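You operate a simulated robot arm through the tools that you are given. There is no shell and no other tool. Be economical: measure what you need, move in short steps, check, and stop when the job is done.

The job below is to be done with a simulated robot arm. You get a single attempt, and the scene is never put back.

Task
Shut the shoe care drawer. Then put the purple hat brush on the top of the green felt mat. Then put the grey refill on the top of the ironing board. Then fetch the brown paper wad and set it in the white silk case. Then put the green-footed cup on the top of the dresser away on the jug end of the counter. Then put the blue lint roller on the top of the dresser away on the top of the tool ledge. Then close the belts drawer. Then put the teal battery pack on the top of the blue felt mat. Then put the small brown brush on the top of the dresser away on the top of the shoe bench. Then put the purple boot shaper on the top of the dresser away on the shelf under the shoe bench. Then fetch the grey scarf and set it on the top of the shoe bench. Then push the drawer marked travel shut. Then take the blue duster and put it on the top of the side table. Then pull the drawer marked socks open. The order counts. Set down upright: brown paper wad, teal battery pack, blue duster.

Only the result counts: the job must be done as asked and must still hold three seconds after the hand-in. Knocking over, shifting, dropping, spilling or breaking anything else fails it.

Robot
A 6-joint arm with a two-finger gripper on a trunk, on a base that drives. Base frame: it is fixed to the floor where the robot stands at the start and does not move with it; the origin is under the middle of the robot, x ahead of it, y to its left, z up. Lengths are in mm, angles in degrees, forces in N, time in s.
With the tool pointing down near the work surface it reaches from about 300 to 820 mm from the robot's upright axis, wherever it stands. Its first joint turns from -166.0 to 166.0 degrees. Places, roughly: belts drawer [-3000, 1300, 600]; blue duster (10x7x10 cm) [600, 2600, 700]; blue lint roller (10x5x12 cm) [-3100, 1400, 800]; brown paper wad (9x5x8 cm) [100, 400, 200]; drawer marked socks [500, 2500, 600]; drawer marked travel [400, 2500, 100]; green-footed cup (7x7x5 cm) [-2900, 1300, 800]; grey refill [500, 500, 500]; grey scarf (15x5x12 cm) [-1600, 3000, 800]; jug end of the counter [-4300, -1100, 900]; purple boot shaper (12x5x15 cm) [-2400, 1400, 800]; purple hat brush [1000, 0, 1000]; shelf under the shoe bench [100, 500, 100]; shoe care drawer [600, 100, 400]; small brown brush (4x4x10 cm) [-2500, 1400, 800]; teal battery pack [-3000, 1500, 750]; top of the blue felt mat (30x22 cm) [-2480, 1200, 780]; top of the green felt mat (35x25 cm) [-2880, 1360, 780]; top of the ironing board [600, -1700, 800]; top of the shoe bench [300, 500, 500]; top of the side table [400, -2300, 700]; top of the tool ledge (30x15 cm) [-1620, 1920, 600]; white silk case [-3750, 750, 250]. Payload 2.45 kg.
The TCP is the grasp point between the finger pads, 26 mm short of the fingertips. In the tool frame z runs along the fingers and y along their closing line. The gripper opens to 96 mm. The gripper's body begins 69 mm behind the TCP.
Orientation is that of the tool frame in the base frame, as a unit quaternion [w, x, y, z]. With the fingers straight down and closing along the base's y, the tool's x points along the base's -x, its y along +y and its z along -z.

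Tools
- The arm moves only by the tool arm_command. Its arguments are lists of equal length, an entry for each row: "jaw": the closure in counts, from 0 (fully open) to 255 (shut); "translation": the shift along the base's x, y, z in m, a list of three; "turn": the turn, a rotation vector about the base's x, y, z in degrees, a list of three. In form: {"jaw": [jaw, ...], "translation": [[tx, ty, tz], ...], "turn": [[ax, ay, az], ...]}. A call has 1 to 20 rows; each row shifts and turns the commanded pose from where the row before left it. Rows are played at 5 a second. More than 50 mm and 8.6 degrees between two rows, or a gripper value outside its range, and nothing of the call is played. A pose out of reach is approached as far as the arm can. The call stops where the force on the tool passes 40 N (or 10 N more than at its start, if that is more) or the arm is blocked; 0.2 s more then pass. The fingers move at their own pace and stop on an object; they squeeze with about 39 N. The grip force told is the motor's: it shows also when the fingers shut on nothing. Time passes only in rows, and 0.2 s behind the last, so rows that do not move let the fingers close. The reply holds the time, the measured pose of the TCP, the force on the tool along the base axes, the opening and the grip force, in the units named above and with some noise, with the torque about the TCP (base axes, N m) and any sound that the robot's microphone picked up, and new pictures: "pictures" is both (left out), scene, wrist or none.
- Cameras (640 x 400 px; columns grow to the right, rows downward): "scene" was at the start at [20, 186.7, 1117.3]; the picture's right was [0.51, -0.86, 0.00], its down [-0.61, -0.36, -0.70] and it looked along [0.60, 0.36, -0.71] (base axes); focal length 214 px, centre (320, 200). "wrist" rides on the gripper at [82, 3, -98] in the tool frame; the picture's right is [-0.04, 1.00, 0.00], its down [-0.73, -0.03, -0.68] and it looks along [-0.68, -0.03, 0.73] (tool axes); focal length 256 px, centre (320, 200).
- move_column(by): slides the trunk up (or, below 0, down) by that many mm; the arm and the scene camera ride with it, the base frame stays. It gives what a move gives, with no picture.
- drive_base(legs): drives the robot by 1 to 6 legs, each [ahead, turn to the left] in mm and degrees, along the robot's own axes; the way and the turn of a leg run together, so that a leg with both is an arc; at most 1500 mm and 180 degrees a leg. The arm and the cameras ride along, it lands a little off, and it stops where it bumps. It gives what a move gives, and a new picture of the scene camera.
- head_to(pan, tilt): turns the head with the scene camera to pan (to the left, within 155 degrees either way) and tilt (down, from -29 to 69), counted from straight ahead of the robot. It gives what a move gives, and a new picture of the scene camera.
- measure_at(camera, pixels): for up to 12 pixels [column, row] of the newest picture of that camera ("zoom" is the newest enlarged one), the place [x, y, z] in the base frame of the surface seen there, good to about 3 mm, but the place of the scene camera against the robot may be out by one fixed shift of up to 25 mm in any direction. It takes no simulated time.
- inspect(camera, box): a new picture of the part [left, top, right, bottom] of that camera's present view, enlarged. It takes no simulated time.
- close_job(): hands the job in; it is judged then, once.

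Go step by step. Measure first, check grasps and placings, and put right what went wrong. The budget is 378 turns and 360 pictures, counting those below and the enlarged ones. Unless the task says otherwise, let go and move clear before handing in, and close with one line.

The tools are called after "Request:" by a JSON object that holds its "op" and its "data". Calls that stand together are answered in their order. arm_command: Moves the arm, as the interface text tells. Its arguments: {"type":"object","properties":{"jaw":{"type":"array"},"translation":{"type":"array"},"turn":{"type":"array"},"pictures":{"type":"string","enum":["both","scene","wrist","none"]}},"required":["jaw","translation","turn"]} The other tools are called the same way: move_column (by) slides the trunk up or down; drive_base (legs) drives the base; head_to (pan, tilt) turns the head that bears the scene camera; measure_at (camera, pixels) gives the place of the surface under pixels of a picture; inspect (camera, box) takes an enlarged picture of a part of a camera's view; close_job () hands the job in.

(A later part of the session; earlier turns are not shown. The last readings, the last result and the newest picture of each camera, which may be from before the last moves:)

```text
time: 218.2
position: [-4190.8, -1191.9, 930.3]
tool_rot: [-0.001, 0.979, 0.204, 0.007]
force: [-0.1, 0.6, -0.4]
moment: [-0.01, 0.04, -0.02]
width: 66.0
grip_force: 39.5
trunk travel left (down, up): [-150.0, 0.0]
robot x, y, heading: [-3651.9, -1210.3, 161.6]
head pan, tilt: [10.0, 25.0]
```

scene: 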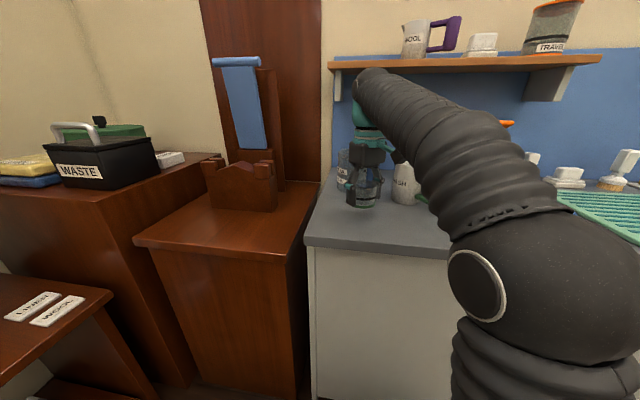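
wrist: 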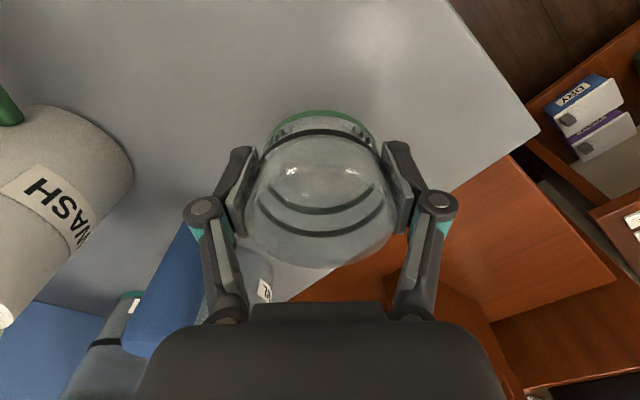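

Request:
{"op": "measure_at", "data": {"camera": "wrist", "pixels": [[190, 250], [165, 310], [250, 260], [130, 170], [260, 290], [400, 120], [300, 60], [150, 100]]}}

```text
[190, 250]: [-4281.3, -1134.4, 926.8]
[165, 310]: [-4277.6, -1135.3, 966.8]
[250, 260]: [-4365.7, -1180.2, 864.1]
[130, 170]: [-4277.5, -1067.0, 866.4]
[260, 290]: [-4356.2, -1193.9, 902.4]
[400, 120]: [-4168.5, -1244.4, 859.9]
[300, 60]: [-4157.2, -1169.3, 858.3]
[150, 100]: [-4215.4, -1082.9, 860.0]
```

Clearances are fine: the blue handle is 106 mm from the cup's centre, and the counter is at z≈859. I'll lower it.

Request:
{"op": "arm_command", "data": {"jaw": [88, 88, 88, 88, 88], "translation": [[0, 0, -0.02], [0, 0, -0.015], [0, 0, -0.005], [0, 0, -0.002], [0, 0, 0]], "turn": [[0, 0, 0], [0, 0, 0], [0, 0, 0], [0, 0, 0], [0, 0, 0]], "pictures": "none"}}

Request:
{"op": "arm_command", "data": {"jaw": [88, 88, 88], "translation": [[0, 0, -0.0015], [0, 0, -0.0015], [0, 0, 0]], "turn": [[0, 0, 0], [0, 0, 0], [0, 0, 0]], "pictures": "none"}}

```text
time: 219.4
position: [-4189.8, -1192.9, 887.6]
tool_rot: [-0.002, 0.979, 0.203, 0.008]
force: [-0.8, -0.3, 0.3]
moment: [0.0, 0.01, -0.01]
width: 65.8
grip_force: 38.8
trunk travel left (down, up): [-150.0, 0.0]
robot x, y, heading: [-3650.9, -1207.5, 161.3]
head pan, tilt: [10.0, 25.0]
```

```text
time: 220.2
position: [-4191.1, -1191.5, 886.8]
tool_rot: [-0.002, 0.979, 0.203, 0.005]
force: [-7.3, -0.3, 28.9]
moment: [0.02, 0.18, -0.02]
width: 65.9
grip_force: 39.6
trunk travel left (down, up): [-150.0, 0.0]
robot x, y, heading: [-3649.9, -1212.8, 161.9]
head pan, tilt: [10.0, 25.0]
```

Contact. I'll ease up, open and rise.

Request:
{"op": "arm_command", "data": {"jaw": [88, 50, 10, 10, 10, 10, 10, 10], "translation": [[0, 0, 0.0015], [0, 0, 0], [0, 0, 0], [0, 0, 0.02], [0, 0, 0.03], [0.015, 0, 0.035], [0.04, 0, 0.02], [0.045, 0, 0.01]], "turn": [[0, 0, 0], [0, 0, 0], [0, 0, 0], [0, 0, 0], [0, 0, 0], [0, 0, 0], [0, 0, 0], [0, 0, 0]]}}

```text
time: 222.0
position: [-4093.7, -1190.5, 1000.0]
tool_rot: [0.0, 0.979, 0.204, 0.009]
force: [-0.6, -0.7, -1.6]
moment: [-0.01, -0.11, 0.0]
width: 92.6
grip_force: 0.1
trunk travel left (down, up): [-150.0, 0.0]
robot x, y, heading: [-3651.9, -1207.1, 161.7]
head pan, tilt: [10.0, 25.0]
```

scene: 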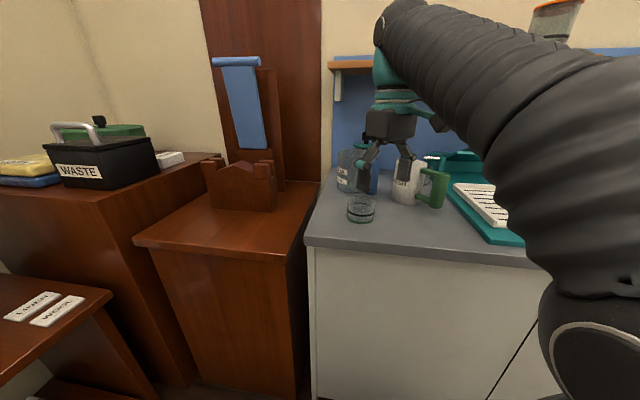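
wrist: 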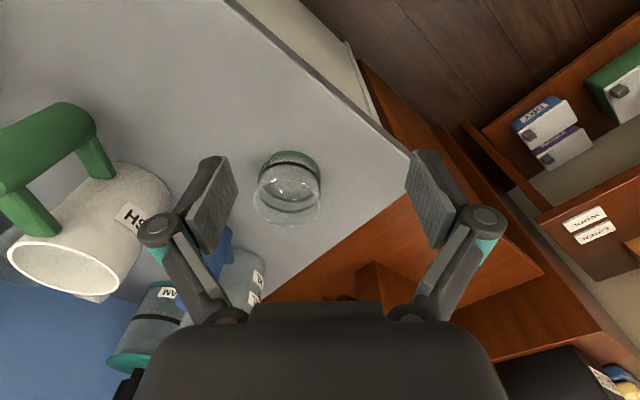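

The cup is set down. Next is the blue lint roller: I'll tuck the arm and drive back to the dresser.

Request:
{"op": "arm_command", "data": {"jaw": [10, 10], "translation": [[0.035, 0, 0], [0.035, 0, 0]], "turn": [[0, 0, 0], [0, 0, 0]], "pictures": "none"}}

Request:
{"op": "drive_base", "data": {"legs": [[0, -91.5], [1060, 0], [1056, 0]]}}

Request:
{"op": "head_to", "data": {"pan": 15, "tilt": 45}}

```text
time: 222.6
position: [-4023.2, -1193.1, 999.7]
tool_rot: [-0.001, 0.979, 0.203, 0.008]
force: [0.1, 0.1, 0.0]
moment: [0.02, -0.06, -0.03]
width: 92.3
grip_force: 0.1
trunk travel left (down, up): [-150.0, 0.0]
robot x, y, heading: [-3653.5, -1212.1, 161.7]
head pan, tilt: [10.0, 25.0]
```

```text
time: 237.0
position: [-2939.4, 1153.3, 1002.1]
tool_rot: [0.004, 0.836, -0.548, 0.007]
force: [0.2, -0.1, -0.1]
moment: [0.02, 0.0, 0.01]
width: 92.0
grip_force: 0.1
trunk travel left (down, up): [-150.0, 0.0]
robot x, y, heading: [-2959.1, 782.6, 71.6]
head pan, tilt: [10.0, 25.0]
```

scene: 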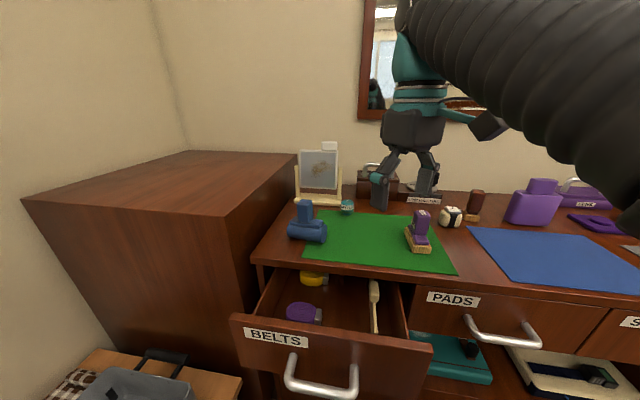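

```text
time: 237.8
position: [-2940.8, 1153.7, 1001.7]
tool_rot: [0.004, 0.836, -0.548, 0.007]
force: [0.4, -0.3, -0.7]
moment: [0.03, -0.01, 0.0]
width: 92.4
grip_force: 0.1
trunk travel left (down, up): [-150.0, 0.0]
robot x, y, heading: [-2958.9, 784.7, 71.8]
head pan, tilt: [15.0, 45.0]
```

scene: 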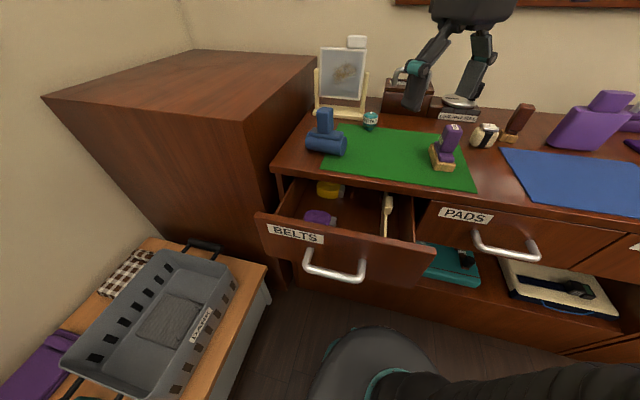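

Request:
{"op": "inspect", "data": {"camera": "scene", "box": [280, 80, 400, 180]}}

```text
4.00 times, centred on (340, 130) of scene
```

zoom: 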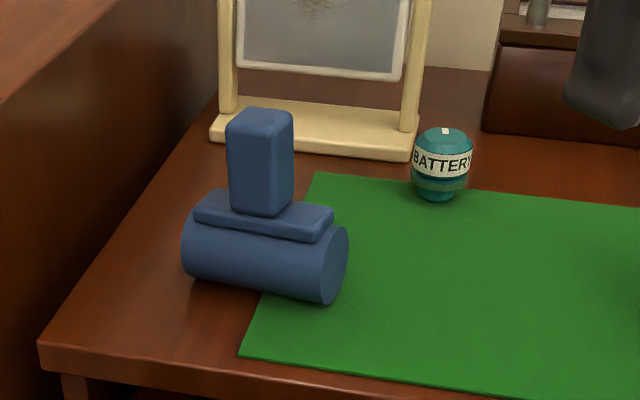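

Request:
{"op": "measure_at", "data": {"camera": "zoom", "pixels": [[232, 130], [278, 130], [292, 150], [260, 112], [255, 170], [232, 190], [272, 205], [190, 245], [325, 270], [345, 250], [255, 250], [320, 225]]}}

```text
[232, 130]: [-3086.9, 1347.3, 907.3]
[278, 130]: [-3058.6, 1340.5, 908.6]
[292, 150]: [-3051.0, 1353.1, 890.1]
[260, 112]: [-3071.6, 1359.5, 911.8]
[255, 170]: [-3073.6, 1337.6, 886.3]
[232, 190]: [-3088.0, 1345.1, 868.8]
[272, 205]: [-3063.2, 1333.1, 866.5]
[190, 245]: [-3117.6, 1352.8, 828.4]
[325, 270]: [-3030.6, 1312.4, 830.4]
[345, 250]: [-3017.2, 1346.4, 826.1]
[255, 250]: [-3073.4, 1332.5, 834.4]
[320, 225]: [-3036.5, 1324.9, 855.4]
```

Request:
{"op": "measure_at", "data": {"camera": "zoom", "pixels": [[300, 148], [215, 140], [230, 100], [130, 200], [20, 60], [90, 40], [200, 60], [440, 190], [443, 140]]}}

Request:
{"op": "measure_at", "data": {"camera": "scene", "pixels": [[315, 58], [240, 120], [345, 50], [358, 42], [200, 80]]}}

```text
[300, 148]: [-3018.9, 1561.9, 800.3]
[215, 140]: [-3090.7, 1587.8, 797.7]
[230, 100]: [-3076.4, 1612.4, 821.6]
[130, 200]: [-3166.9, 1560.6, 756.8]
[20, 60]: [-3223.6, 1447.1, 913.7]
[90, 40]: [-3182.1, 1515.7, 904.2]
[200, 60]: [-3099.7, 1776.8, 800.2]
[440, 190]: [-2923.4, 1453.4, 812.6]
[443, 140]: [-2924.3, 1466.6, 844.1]
```

```text
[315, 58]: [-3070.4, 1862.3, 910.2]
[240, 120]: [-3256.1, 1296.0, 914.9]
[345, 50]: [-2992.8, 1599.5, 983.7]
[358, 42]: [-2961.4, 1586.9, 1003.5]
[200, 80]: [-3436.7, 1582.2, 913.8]
```

The handle is a block at about (-3081,1345), z 840–897. I'll approach from the east with the fingers straddling it north and south.

Request:
{"op": "arm_command", "data": {"jaw": [40, 40, 40, 40, 40, 40, 40, 40], "translation": [[-0.007, 0.027, -0.016], [-0.007, 0.027, -0.016], [-0.007, 0.027, -0.016], [-0.007, 0.027, -0.016], [-0.007, 0.027, -0.016], [-0.007, 0.026, -0.016], [0, 0, -0.03], [0, 0, 0]], "turn": [[0, 0, 7.7], [0, 0, 7.7], [0, 0, 7.7], [0, 0, 7.7], [0, 0, 7.7], [0, 0, 7.7], [0, 0, 0], [0, 0, 0]]}}

```text
time: 239.6
position: [-2983.4, 1315.3, 874.3]
tool_rot: [0.001, 0.984, -0.175, 0.008]
force: [1.0, 0.3, -0.9]
moment: [-0.01, -0.02, -0.02]
width: 80.9
grip_force: 0.1
trunk travel left (down, up): [-150.0, 0.0]
robot x, y, heading: [-2955.3, 779.3, 71.6]
head pan, tilt: [15.0, 45.0]
```

scene: 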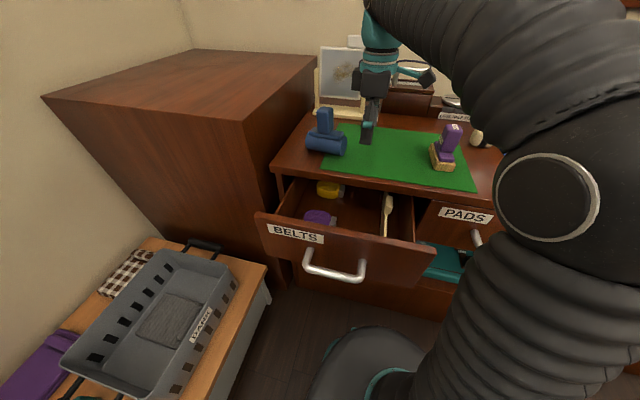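
wrist: 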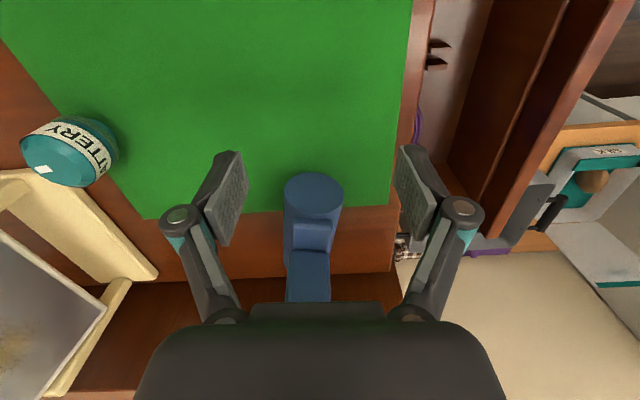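

Request:
{"op": "measure_at", "data": {"camera": "wrist", "pixels": [[310, 275], [292, 280], [328, 280], [310, 295], [312, 235], [313, 190]]}}

```text
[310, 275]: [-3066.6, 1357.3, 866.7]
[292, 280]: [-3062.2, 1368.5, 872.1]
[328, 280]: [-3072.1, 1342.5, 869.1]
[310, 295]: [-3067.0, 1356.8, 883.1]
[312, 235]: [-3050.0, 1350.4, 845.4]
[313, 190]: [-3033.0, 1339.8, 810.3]
```

Request:
{"op": "arm_command", "data": {"jaw": [60, 60, 60, 60, 255, 255, 255], "translation": [[-0.02, 0.021, -0.002], [-0.027, 0.008, 0], [-0.027, 0.008, 0], [-0.026, 0.008, 0], [0, 0, 0], [0, 0, 0], [0, 0, 0]], "turn": [[0, 0, 0], [0, 0, 0], [0, 0, 0], [0, 0, 0], [0, 0, 0], [0, 0, 0], [0, 0, 0]]}}

```text
time: 241.2
position: [-3082.3, 1360.6, 873.1]
tool_rot: [0.002, 0.984, -0.176, 0.007]
force: [0.2, 1.4, 6.9]
moment: [0.25, 0.19, -0.03]
width: 33.4
grip_force: 39.2
trunk travel left (down, up): [-150.0, 0.0]
robot x, y, heading: [-2956.6, 777.8, 71.7]
head pan, tilt: [15.0, 45.0]
```

scene: 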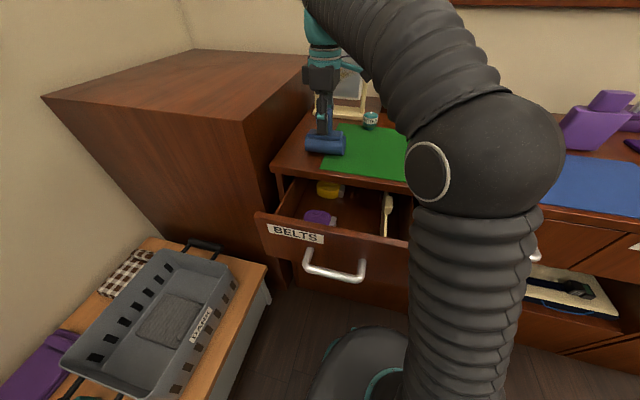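
wrist: 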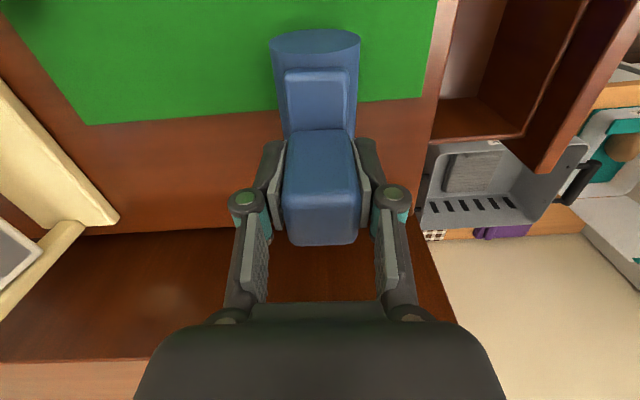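

The roller is gripped (33.4 mm). I'll lift, retract and tuck.

Request:
{"op": "arm_command", "data": {"jaw": [255, 255, 255, 255, 255, 255, 255, 255], "translation": [[0, 0, 0.015], [0, -0.01, 0.03], [0.01, -0.03, 0.03], [0.015, -0.035, 0.025], [0.015, -0.035, 0.02], [0.015, -0.035, 0.01], [0.015, -0.035, 0.0], [0.01, -0.02, 0]], "turn": [[0, 0, 0], [0, 0, 0], [0, 0, 0], [0, 0, 0], [0, 0, 0], [0, 0, 0], [0, 0, 0], [0, 0, 0]], "pictures": "wrist"}}

```text
time: 243.0
position: [-3003.5, 1160.8, 1004.1]
tool_rot: [0.001, 0.984, -0.176, 0.008]
force: [0.1, 0.7, -1.9]
moment: [-0.01, 0.0, 0.01]
width: 33.0
grip_force: 39.4
trunk travel left (down, up): [-150.0, 0.0]
robot x, y, heading: [-2959.2, 783.7, 71.8]
head pan, tilt: [15.0, 45.0]
```

wrist: 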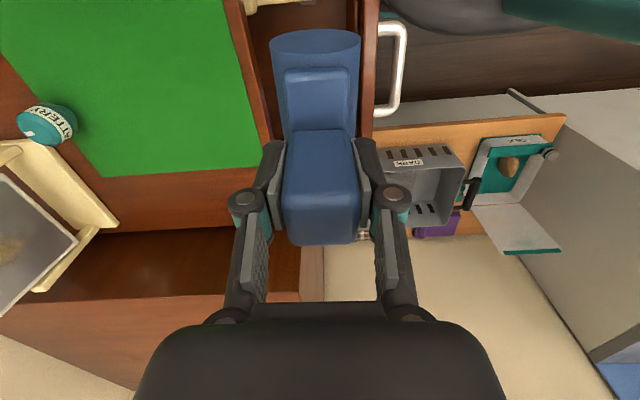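

Next I'll drive east and look north through the doorway toward the tool ledge.

Request:
{"op": "drive_base", "data": {"legs": [[0, -92], [950, 0], [950, 0]]}}

Request:
{"op": "head_to", "data": {"pan": 95, "tilt": 25}}

```text
time: 256.4
position: [-836.5, 87.3, 1004.3]
tool_rot: [-0.007, -0.54, 0.842, -0.005]
force: [0.4, 0.6, -1.9]
moment: [0.01, 0.0, -0.01]
width: 33.0
grip_force: 38.7
trunk travel left (down, up): [-150.0, 0.0]
robot x, y, heading: [-1219.6, 70.7, -22.7]
head pan, tilt: [15.0, 45.0]
```

scene: 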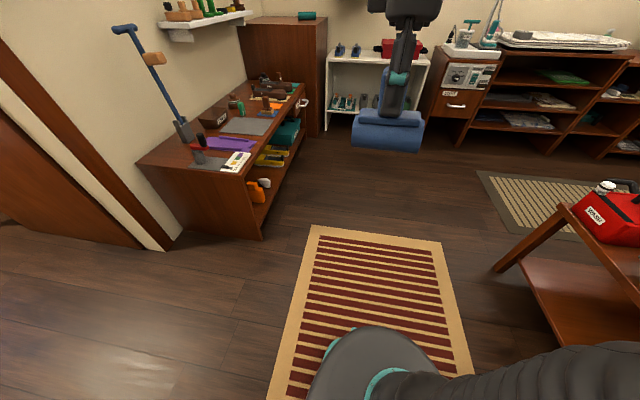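

```text
time: 257.9
position: [-837.8, 88.6, 1004.0]
tool_rot: [-0.006, -0.54, 0.842, -0.004]
force: [0.0, -0.1, -0.2]
moment: [0.04, 0.01, 0.02]
width: 33.1
grip_force: 39.1
trunk travel left (down, up): [-150.0, 0.0]
robot x, y, heading: [-1220.6, 71.7, -22.8]
head pan, tilt: [95.0, 25.0]
```

scene: 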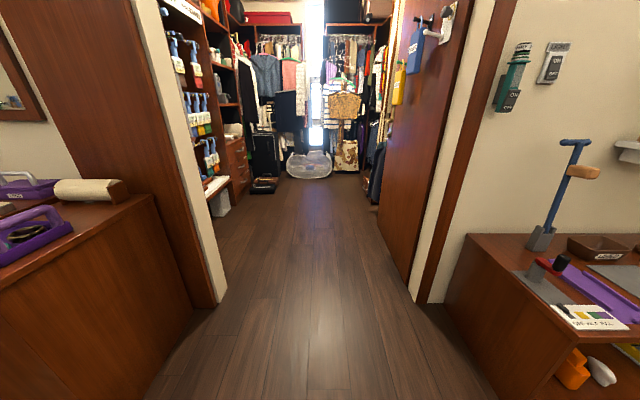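

Request:
{"op": "measure_at", "data": {"camera": "scene", "pixels": [[218, 302], [415, 300], [200, 180], [215, 205], [230, 150], [240, 165], [270, 175], [310, 170], [375, 205], [400, 270], [245, 200], [205, 155]]}}

Request:
{"op": "inspect", "data": {"camera": "scene", "box": [140, 0, 440, 230]}}

```text
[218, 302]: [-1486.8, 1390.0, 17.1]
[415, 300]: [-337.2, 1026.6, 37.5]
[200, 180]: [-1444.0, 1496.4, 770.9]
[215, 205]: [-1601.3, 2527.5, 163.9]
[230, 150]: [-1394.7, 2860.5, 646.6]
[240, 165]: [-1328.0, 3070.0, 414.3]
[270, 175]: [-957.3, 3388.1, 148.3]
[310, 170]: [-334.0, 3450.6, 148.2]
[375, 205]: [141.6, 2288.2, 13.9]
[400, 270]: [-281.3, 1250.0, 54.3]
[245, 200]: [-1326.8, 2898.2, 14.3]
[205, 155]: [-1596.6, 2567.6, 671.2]
```

```text
1.74 times, centred on (290, 115) of scene
```

zoom: 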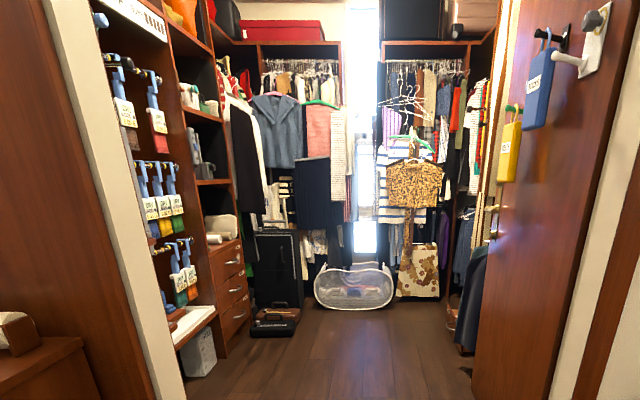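

The doorway spans u≈-1834…-629 and leads into a walk-in closet. I'll drive in and look at the left wall for the tool ledge.

Request:
{"op": "drive_base", "data": {"legs": [[0, 97], [1400, 0]]}}

Request:
{"op": "head_to", "data": {"pan": 85, "tilt": 30}}

```text
time: 268.9
position: [-853.6, 1780.7, 1004.7]
tool_rot: [0.001, 0.985, -0.173, 0.008]
force: [-0.3, -0.8, -1.6]
moment: [-0.01, 0.03, 0.03]
width: 33.4
grip_force: 39.0
trunk travel left (down, up): [-150.0, 0.0]
robot x, y, heading: [-809.7, 1402.3, 72.3]
head pan, tilt: [95.0, 25.0]
```

scene: 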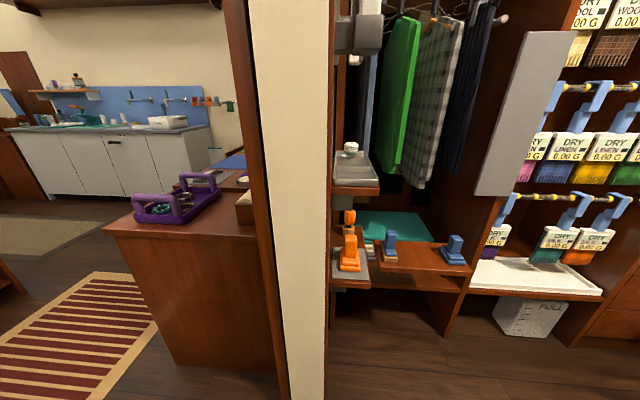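

```text
time: 269.6
position: [-853.9, 1780.5, 1004.5]
tool_rot: [0.001, 0.985, -0.172, 0.008]
force: [-0.6, 0.5, -1.9]
moment: [0.02, 0.0, 0.0]
width: 33.3
grip_force: 39.2
trunk travel left (down, up): [-150.0, 0.0]
robot x, y, heading: [-807.7, 1402.1, 72.3]
head pan, tilt: [85.0, 30.0]
```

scene: 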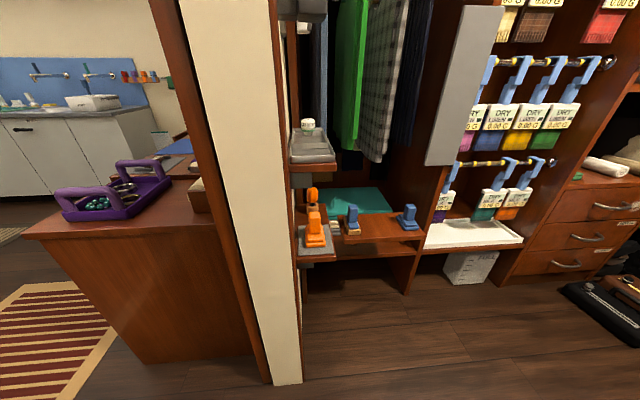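

Request:
{"op": "inspect", "data": {"camera": "scene", "box": [280, 130, 480, 300]}}

Request:
{"op": "measure_at", "data": {"camera": "scene", "pixels": [[315, 245], [345, 238], [380, 235], [420, 238], [355, 215], [410, 225], [380, 222], [310, 155], [360, 200], [300, 262], [370, 250], [350, 240]]}}

```text
2.35 times, centred on (380, 215) of scene
```

zoom: 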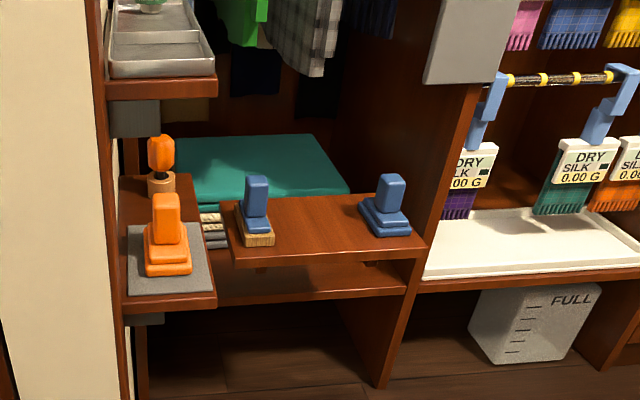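

```text
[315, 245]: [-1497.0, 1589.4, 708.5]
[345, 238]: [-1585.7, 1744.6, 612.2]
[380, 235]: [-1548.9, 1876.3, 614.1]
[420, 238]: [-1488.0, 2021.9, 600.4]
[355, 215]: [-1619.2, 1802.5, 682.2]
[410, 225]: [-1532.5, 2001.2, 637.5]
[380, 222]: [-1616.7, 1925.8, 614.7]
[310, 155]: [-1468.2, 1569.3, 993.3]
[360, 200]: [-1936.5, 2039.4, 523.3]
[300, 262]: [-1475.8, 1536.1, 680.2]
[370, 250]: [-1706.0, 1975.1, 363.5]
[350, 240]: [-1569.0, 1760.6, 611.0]
```

Request:
{"op": "measure_at", "data": {"camera": "zoom", "pixels": [[276, 240], [362, 225], [300, 205], [340, 200], [320, 225], [240, 262], [420, 245], [232, 215], [365, 198], [330, 245], [260, 180], [390, 180]]}}

```text
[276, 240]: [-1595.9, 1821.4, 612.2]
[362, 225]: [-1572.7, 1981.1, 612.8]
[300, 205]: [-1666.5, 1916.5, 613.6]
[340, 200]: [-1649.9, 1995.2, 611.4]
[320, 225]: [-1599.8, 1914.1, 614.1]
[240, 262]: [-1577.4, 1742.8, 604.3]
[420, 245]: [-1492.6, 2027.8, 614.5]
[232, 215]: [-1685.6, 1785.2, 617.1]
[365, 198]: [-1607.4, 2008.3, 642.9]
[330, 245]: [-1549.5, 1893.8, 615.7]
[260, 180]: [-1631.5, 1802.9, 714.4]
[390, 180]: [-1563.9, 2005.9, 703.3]
```

The ledge is the brown board between the two blue brushes (z≈599, free v 1262–1415). I'll check what hangs behind it, then drive in front of it facing west.

Request:
{"op": "measure_at", "data": {"camera": "scene", "pixels": [[350, 110], [385, 150], [405, 110], [450, 100], [310, 165], [325, 20], [330, 185]]}}

Request:
{"op": "drive_base", "data": {"legs": [[245, 0], [0, 90], [310, 0]]}}

Request:
{"op": "head_to", "data": {"pan": 0, "tilt": 40}}

```text
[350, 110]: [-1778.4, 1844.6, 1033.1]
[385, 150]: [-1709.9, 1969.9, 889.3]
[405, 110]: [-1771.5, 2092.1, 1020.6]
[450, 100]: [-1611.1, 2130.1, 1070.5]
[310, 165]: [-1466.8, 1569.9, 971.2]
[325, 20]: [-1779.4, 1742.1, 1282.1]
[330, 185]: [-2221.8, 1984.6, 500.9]
```

```text
time: 277.0
position: [-1409.4, 1660.0, 1003.3]
tool_rot: [-0.004, 0.81, 0.586, 0.006]
force: [0.2, 0.3, -1.1]
moment: [0.03, 0.01, 0.0]
width: 33.3
grip_force: 38.7
trunk travel left (down, up): [-150.0, 0.0]
robot x, y, heading: [-1032.6, 1717.8, 164.0]
head pan, tilt: [85.0, 30.0]
```

scene: 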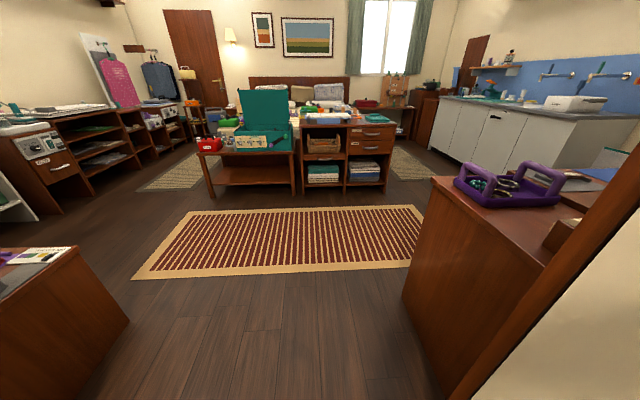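

```text
time: 278.6
position: [-1409.3, 1659.2, 1004.2]
tool_rot: [-0.005, 0.81, 0.586, 0.006]
force: [-0.1, 0.0, -1.4]
moment: [0.01, 0.04, -0.03]
width: 33.4
grip_force: 39.2
trunk travel left (down, up): [-150.0, 0.0]
robot x, y, heading: [-1033.4, 1720.8, 163.8]
head pan, tilt: [0.0, 40.0]
```

scene: 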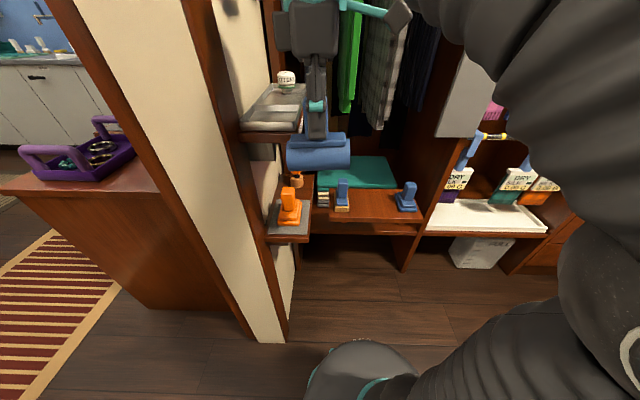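

I'm facing the ledge. I'll swing the roller north away from the tray, rotate it square to the ledge, and move in above the gap.

Request:
{"op": "arm_command", "data": {"jaw": [255, 255, 255, 255, 255, 255, 255, 255, 255, 255, 255, 255], "translation": [[0.012, 0.034, -0.018], [0.012, 0.034, -0.018], [0.012, 0.034, -0.018], [0.012, 0.034, -0.018], [0.012, 0.034, -0.018], [-0.03, 0.01, -0.015], [-0.04, 0.011, -0.015], [-0.04, 0.011, -0.015], [-0.04, 0.011, -0.015], [-0.04, 0.011, -0.015], [-0.04, 0.011, -0.015], [0, 0, 0]], "turn": [[0, 0, -8.36], [0, 0, -8.36], [0, 0, -8.36], [0, 0, -8.36], [0, 0, -8.36], [0, 0, -8.36], [0, 0, -8.36], [0, 0, -8.36], [0, 0, -8.36], [0, 0, -8.36], [0, 0, -8.36], [0, 0, 0]]}}

```text
time: 281.2
position: [-1577.7, 1897.8, 824.9]
tool_rot: [0.001, 0.984, -0.177, 0.008]
force: [0.2, 0.7, -1.7]
moment: [0.02, 0.03, 0.0]
width: 33.5
grip_force: 39.0
trunk travel left (down, up): [-150.0, 0.0]
robot x, y, heading: [-1030.8, 1717.7, 164.0]
head pan, tilt: [0.0, 40.0]
```

scene: 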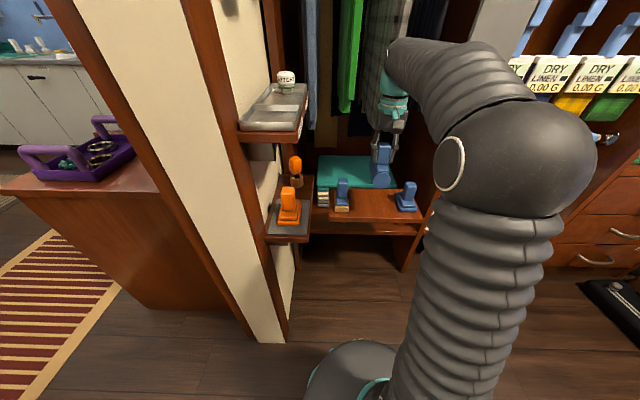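
wrist: 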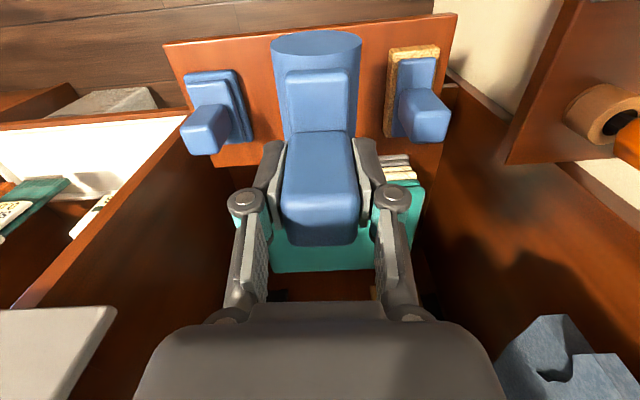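

Request:
{"op": "measure_at", "data": {"camera": "wrist", "pixels": [[168, 48], [452, 18], [225, 163], [430, 143], [250, 120], [380, 110], [255, 80], [238, 130], [390, 130], [260, 40]]}}

```text
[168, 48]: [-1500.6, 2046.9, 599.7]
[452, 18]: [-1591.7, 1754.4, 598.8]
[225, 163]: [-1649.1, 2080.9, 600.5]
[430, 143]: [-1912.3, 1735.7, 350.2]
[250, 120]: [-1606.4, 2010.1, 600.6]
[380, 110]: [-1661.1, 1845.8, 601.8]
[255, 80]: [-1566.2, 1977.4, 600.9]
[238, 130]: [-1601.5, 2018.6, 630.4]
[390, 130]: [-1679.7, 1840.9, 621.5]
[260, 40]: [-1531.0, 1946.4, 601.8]
```

The ledge's true centre is (-1618,1921), z≈600, with the gap between the brushes v 1268–1433. I'll move over it and lower.

Request:
{"op": "arm_command", "data": {"jaw": [255, 255, 255, 255, 255, 255], "translation": [[-0.02, 0.012, -0.01], [-0.02, 0.012, -0.02], [0, 0, -0.04], [0, 0, -0.035], [0, 0, -0.018], [0, 0, 0]], "turn": [[0, 0, 0], [0, 0, 0], [0, 0, 0], [0, 0, 0], [0, 0, 0], [0, 0, 0]]}}

```text
time: 282.6
position: [-1619.3, 1917.8, 701.6]
tool_rot: [0.002, 0.985, -0.175, 0.008]
force: [0.5, 0.5, -1.8]
moment: [0.01, -0.02, -0.01]
width: 33.1
grip_force: 39.1
trunk travel left (down, up): [-150.0, 0.0]
robot x, y, heading: [-1030.8, 1721.0, 163.9]
head pan, tilt: [0.0, 40.0]
```

scene: 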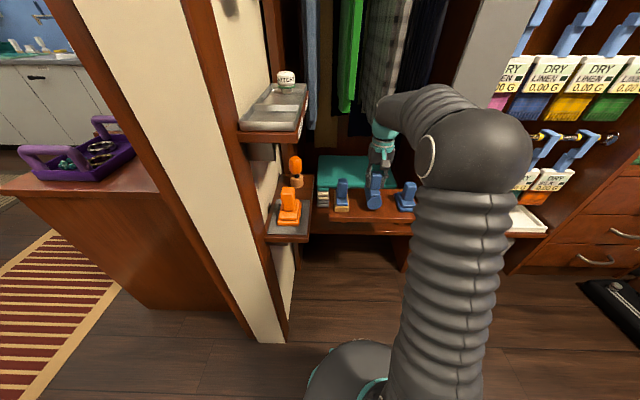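
wrist: 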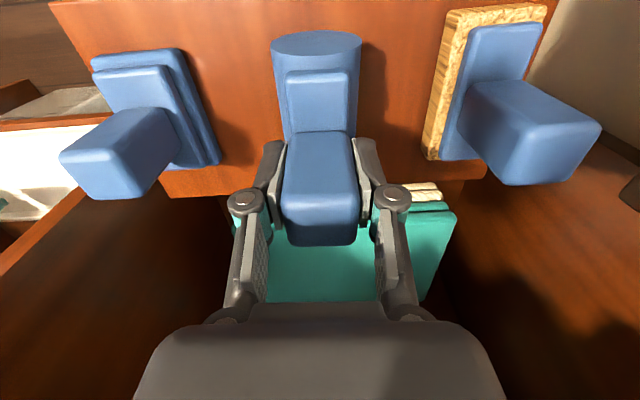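

Request:
{"op": "arm_command", "data": {"jaw": [255, 255, 255, 255], "translation": [[0, 0, -0.005], [0, 0, -0.002], [0, 0, -0.0015], [0, 0, 0]], "turn": [[0, 0, 0], [0, 0, 0], [0, 0, 0], [0, 0, 0]], "pictures": "none"}}

```text
time: 283.6
position: [-1619.8, 1920.0, 692.9]
tool_rot: [0.001, 0.984, -0.176, 0.009]
force: [-0.1, 0.1, -0.8]
moment: [0.0, 0.01, 0.0]
width: 33.1
grip_force: 38.8
trunk travel left (down, up): [-150.0, 0.0]
robot x, y, heading: [-1031.4, 1723.4, 163.8]
head pan, tilt: [0.0, 40.0]
```

Request:
{"op": "arm_command", "data": {"jaw": [255, 255, 255], "translation": [[0, 0, -0.0015], [0, 0, -0.0015], [0, 0, 0]], "turn": [[0, 0, 0], [0, 0, 0], [0, 0, 0]], "pictures": "none"}}

```text
time: 284.4
position: [-1618.0, 1919.3, 693.3]
tool_rot: [0.001, 0.985, -0.175, 0.005]
force: [4.6, -0.6, 21.8]
moment: [0.28, 0.66, -0.07]
width: 33.4
grip_force: 39.0
trunk travel left (down, up): [-150.0, 0.0]
robot x, y, heading: [-1031.1, 1722.4, 164.0]
head pan, tilt: [0.0, 40.0]
```

Contact. I'll ease, open modestly because of the brushes, and rise.

Request:
{"op": "arm_command", "data": {"jaw": [255, 130, 100, 100, 100, 100, 100, 100, 100, 100], "translation": [[0, 0, 0.001], [0, 0, 0], [0, 0, 0], [0, 0, 0.02], [0, 0, 0.03], [0, 0, 0.04], [0.02, -0.006, 0.04], [0.04, -0.012, 0.02], [0.04, -0.012, 0.02], [0.04, -0.012, 0.02]], "turn": [[0, 0, 0], [0, 0, 0], [0, 0, 0], [0, 0, 0], [0, 0, 0], [0, 0, 0], [0, 0, 0], [0, 0, 0], [0, 0, 0], [0, 0, 0]]}}

```text
time: 286.6
position: [-1478.3, 1877.1, 879.8]
tool_rot: [0.001, 0.984, -0.176, 0.008]
force: [-0.2, 1.2, -0.8]
moment: [-0.03, -0.04, 0.02]
width: 58.6
grip_force: 0.1
trunk travel left (down, up): [-150.0, 0.0]
robot x, y, heading: [-1034.8, 1719.5, 164.3]
head pan, tilt: [0.0, 40.0]
```

scene: 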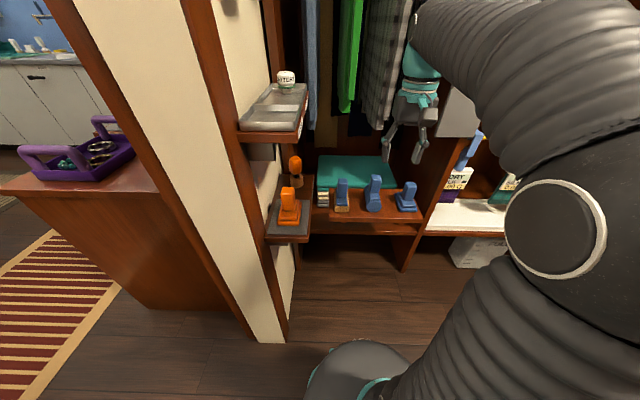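
wrist: 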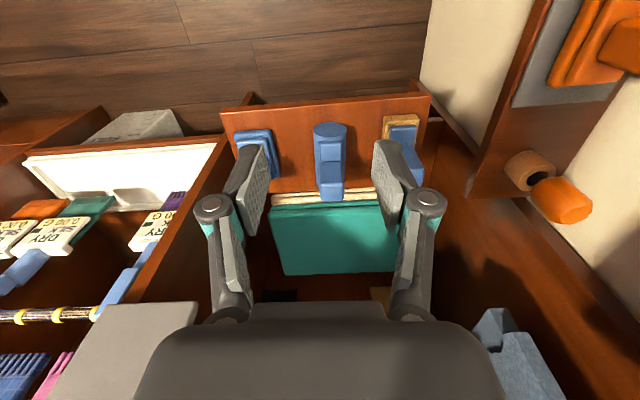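

The roller sits on the ledge between the brushes. Now I'll head back out to the dresser to close the belts drawer.

Request:
{"op": "arm_command", "data": {"jaw": [255, 255], "translation": [[0.035, -0.03, 0.02], [0.035, -0.03, 0.02]], "turn": [[0, 0, 0], [0, 0, 0]], "pictures": "none"}}

Request:
{"op": "drive_base", "data": {"legs": [[-275, 0], [0, 89], [850, 0], [850, 0], [0, -89]]}}

```text
refused: row 1 steps farther than a row can; nothing moved
```

```text
time: 304.3
position: [-1753.5, 186.7, 879.3]
tool_rot: [0.001, 0.983, -0.182, 0.008]
force: [0.2, -0.2, -0.6]
moment: [-0.03, 0.02, -0.01]
width: 58.2
grip_force: 0.0
trunk travel left (down, up): [-150.0, 0.0]
robot x, y, heading: [-1309.3, 24.7, 163.1]
head pan, tilt: [0.0, 40.0]
```

scene: 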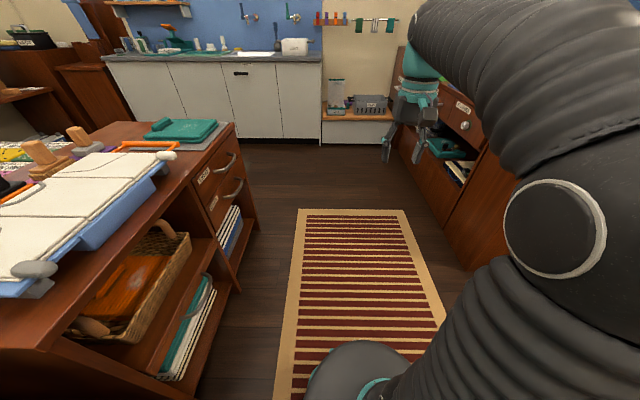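

Request:
{"op": "drive_base", "data": {"legs": [[967, 0], [967, 0], [0, -90]]}}

Request:
{"op": "head_to", "data": {"pan": 0, "tilt": 45}}

```text
time: 317.8
position: [-2984.6, 1026.0, 879.1]
tool_rot: [-0.006, -0.561, 0.828, -0.004]
force: [-0.2, 0.6, -0.6]
moment: [0.02, -0.03, -0.01]
width: 58.5
grip_force: 0.1
trunk travel left (down, up): [-150.0, 0.0]
robot x, y, heading: [-3160.4, 588.2, 72.1]
head pan, tilt: [0.0, 40.0]
```

scene: 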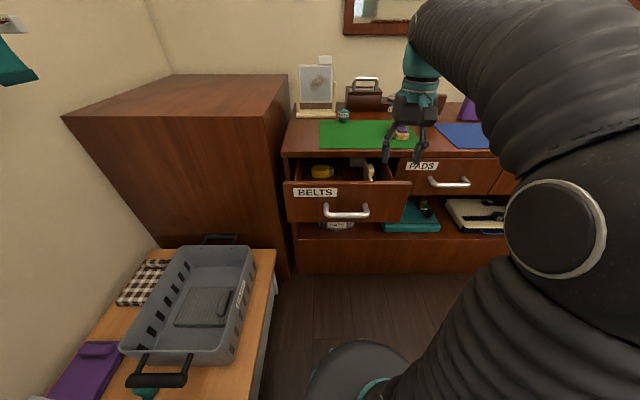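

```text
time: 318.4
position: [-2985.0, 1026.6, 879.2]
tool_rot: [-0.007, -0.561, 0.828, -0.005]
force: [0.2, 0.1, 1.0]
moment: [0.0, 0.0, -0.05]
width: 58.3
grip_force: 0.1
trunk travel left (down, up): [-150.0, 0.0]
robot x, y, heading: [-3152.9, 589.3, 72.3]
head pan, tilt: [0.0, 45.0]
```

scene: 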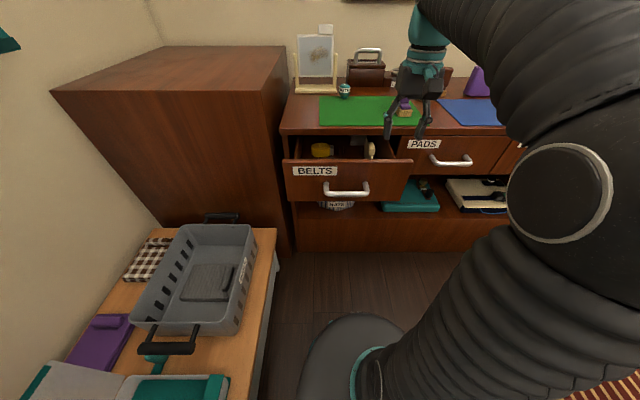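

Request:
{"op": "measure_at", "data": {"camera": "scene", "pixels": [[345, 193], [325, 185], [367, 186], [292, 180], [405, 175], [350, 180], [410, 160], [285, 160], [400, 158], [430, 162], [455, 162]]}}

Request:
{"op": "inspect", "data": {"camera": "scene", "box": [270, 110, 430, 220]}}

```text
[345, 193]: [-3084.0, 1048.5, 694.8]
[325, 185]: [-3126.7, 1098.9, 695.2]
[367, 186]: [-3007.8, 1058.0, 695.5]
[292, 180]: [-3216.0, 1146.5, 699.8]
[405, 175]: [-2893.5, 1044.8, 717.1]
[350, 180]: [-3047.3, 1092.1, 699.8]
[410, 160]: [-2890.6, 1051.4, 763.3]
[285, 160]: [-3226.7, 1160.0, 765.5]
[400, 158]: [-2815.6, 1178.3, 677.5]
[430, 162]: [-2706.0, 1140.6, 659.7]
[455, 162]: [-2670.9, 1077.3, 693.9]
```

```text
3.64 times, centred on (350, 165) of scene
```

zoom: 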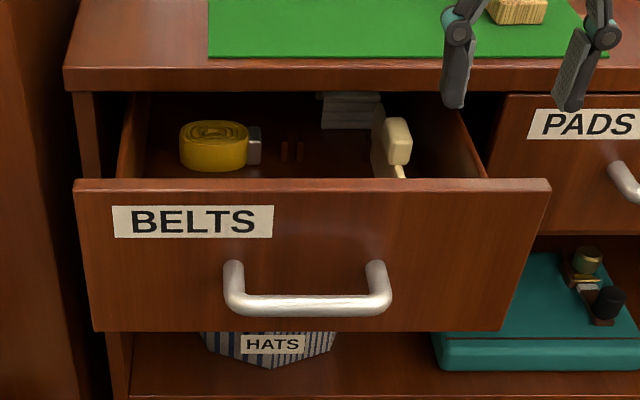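

The handle bar's centre is about (-3084,1043,680). I'll put the closed fingers south of it and push north about 150 mm, just like the first drawer.

Request:
{"op": "arm_command", "data": {"jaw": [255, 255, 255, 255, 255, 255, 255, 255], "translation": [[-0.039, -0.015, 0], [-0.039, -0.015, 0], [-0.039, -0.015, 0], [0, 0, -0.05], [0, 0, -0.05], [0, 0, -0.05], [0, 0, -0.047], [0, 0, 0]], "turn": [[0, 0, 1], [0, 0, 1], [0, 0, 1], [0, 0, 0], [0, 0, 0], [0, 0, 0], [0, 0, 0], [0, 0, 0]]}}

```text
time: 320.2
position: [-3101.7, 979.8, 682.5]
tool_rot: [-0.006, -0.582, 0.813, -0.004]
force: [-0.3, -0.2, 0.3]
moment: [0.02, -0.01, 0.01]
width: 0.0
grip_force: 28.6
trunk travel left (down, up): [-150.0, 0.0]
robot x, y, heading: [-3154.5, 587.8, 72.3]
head pan, tilt: [0.0, 45.0]
```

scene: 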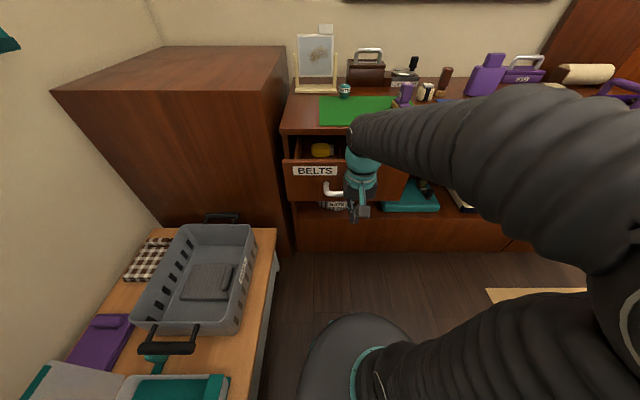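
wrist: 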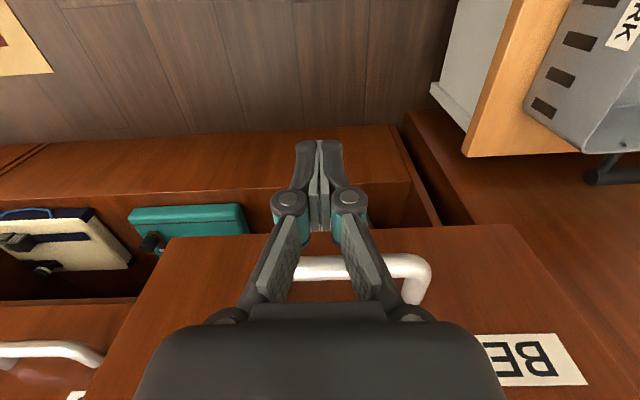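

Request:
{"op": "measure_at", "data": {"camera": "wrist", "pixels": [[400, 262], [310, 265], [200, 300], [480, 300]]}}

Request:
{"op": "arm_command", "data": {"jaw": [255, 255, 255, 255, 255, 255, 255, 255, 255], "translation": [[-0.005, 0.0215, 0], [0.006, 0.0191, 0], [0.006, 0.0191, 0], [0.006, 0.0191, 0], [0.006, 0.0191, 0], [0.006, 0.0191, 0], [0.006, 0.0191, 0], [0.006, 0.0191, 0], [0, 0, 0]], "turn": [[0, 0, 0], [0, 0, 0], [0, 0, 0], [0, 0, 0], [0, 0, 0], [0, 0, 0], [0, 0, 0], [0, 0, 0], [0, 0, 0]], "pictures": "wrist"}}

```text
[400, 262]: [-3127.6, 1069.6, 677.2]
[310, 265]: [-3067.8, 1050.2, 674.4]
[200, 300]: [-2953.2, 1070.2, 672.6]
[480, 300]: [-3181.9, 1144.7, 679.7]
```

```text
time: 322.2
position: [-3063.1, 1135.0, 683.3]
tool_rot: [-0.005, -0.582, 0.813, -0.005]
force: [-0.4, 0.0, 0.2]
moment: [-0.03, 0.02, -0.02]
width: 0.0
grip_force: 28.2
trunk travel left (down, up): [-150.0, 0.0]
robot x, y, heading: [-3157.1, 585.0, 72.5]
head pan, tilt: [0.0, 45.0]
```

wrist: 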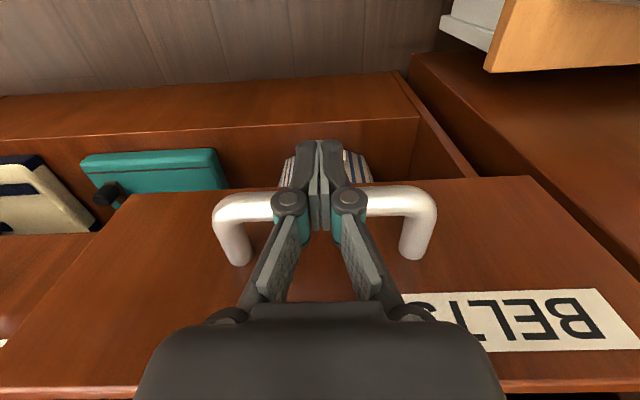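

It's moving; I'll continue until it stops.

Request:
{"op": "arm_command", "data": {"jaw": [255, 255, 255, 255, 255, 255, 255, 255, 255, 255], "translation": [[0.0036, 0.0115, 0], [0.0036, 0.0115, 0], [0.0036, 0.0115, 0], [0.0024, 0.0076, 0], [0.0024, 0.0076, 0], [0.0024, 0.0076, 0], [0.0024, 0.0076, 0], [0.0024, 0.0076, 0], [0.0024, 0.0076, 0], [0.0024, 0.0076, 0]], "turn": [[0, 0, 0], [0, 0, 0], [0, 0, 0], [0, 0, 0], [0, 0, 0], [0, 0, 0], [0, 0, 0], [0, 0, 0], [0, 0, 0], [0, 0, 0]], "pictures": "wrist"}}

```text
time: 323.7
position: [-3047.7, 1186.7, 682.6]
tool_rot: [-0.013, -0.582, 0.813, -0.01]
force: [-2.6, -12.3, 4.5]
moment: [-0.09, -0.06, 0.0]
width: 6.1
grip_force: 28.6
trunk travel left (down, up): [-150.0, 0.0]
robot x, y, heading: [-3156.2, 586.8, 72.3]
head pan, tilt: [0.0, 45.0]
stopped in row 7: the force on the tool passed its limit at 52 N (the readings are from after the stop); the commanded pose is now the measured one
```

wrist: 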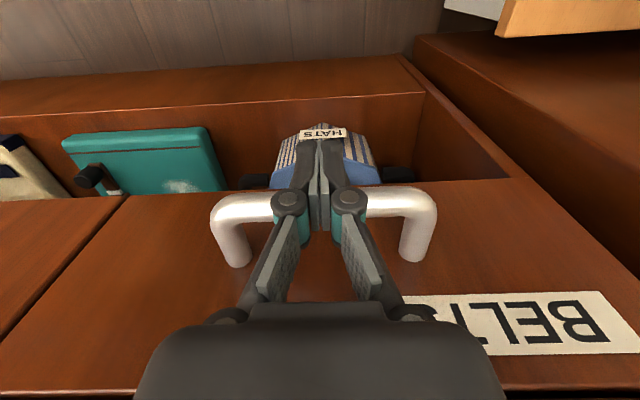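

Request:
{"op": "measure_at", "data": {"camera": "wrist", "pixels": [[160, 280], [60, 260], [500, 270], [20, 220]]}}

Request:
{"op": "arm_command", "data": {"jaw": [255, 255, 255, 255, 255, 255, 255, 255, 255, 255], "translation": [[-0.006, -0.019, 0], [-0.009, -0.028, 0], [-0.012, -0.038, 0], [-0.012, -0.038, 0], [-0.005, -0.016, 0.04], [0, 0, 0.05], [0, 0, 0.05], [0, 0, 0.05], [0, 0, 0.05], [0, 0, 0.04]], "turn": [[0, 0, 0], [0, 0, 0], [0, 0, 0], [0, 0, 0], [0, 0, 0], [0, 0, 0], [0, 0, 0], [0, 0, 0], [0, 0, 0], [0, 0, 0]]}}

```text
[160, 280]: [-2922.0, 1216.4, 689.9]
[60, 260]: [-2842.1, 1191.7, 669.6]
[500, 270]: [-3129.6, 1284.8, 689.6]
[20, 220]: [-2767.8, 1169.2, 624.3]
```

```text
time: 325.9
position: [-3093.1, 1051.4, 962.7]
tool_rot: [-0.012, -0.583, 0.813, -0.009]
force: [0.6, -0.1, -0.1]
moment: [-0.01, -0.01, -0.03]
width: 0.0
grip_force: 28.1
trunk travel left (down, up): [-150.0, 0.0]
robot x, y, heading: [-3157.7, 587.0, 72.0]
head pan, tilt: [0.0, 45.0]
```

scene: 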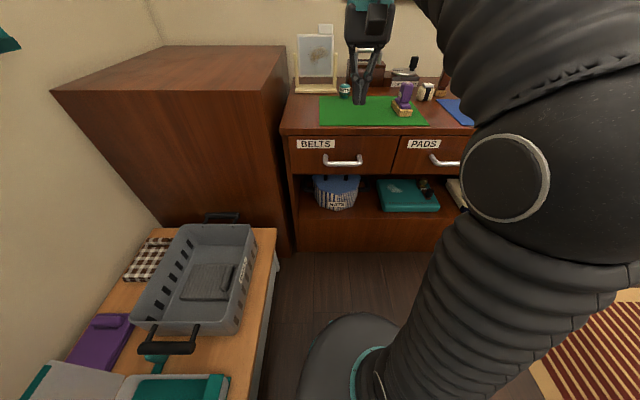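
wrist: 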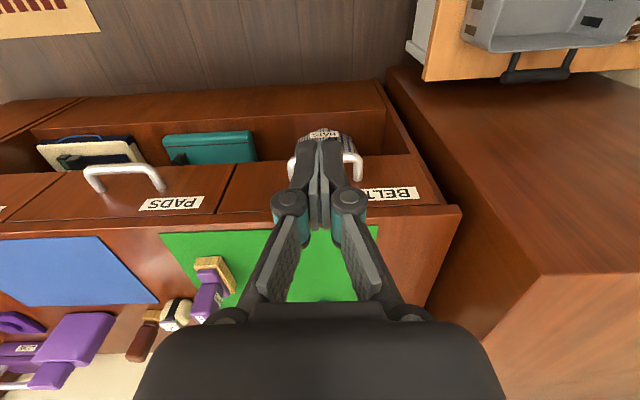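

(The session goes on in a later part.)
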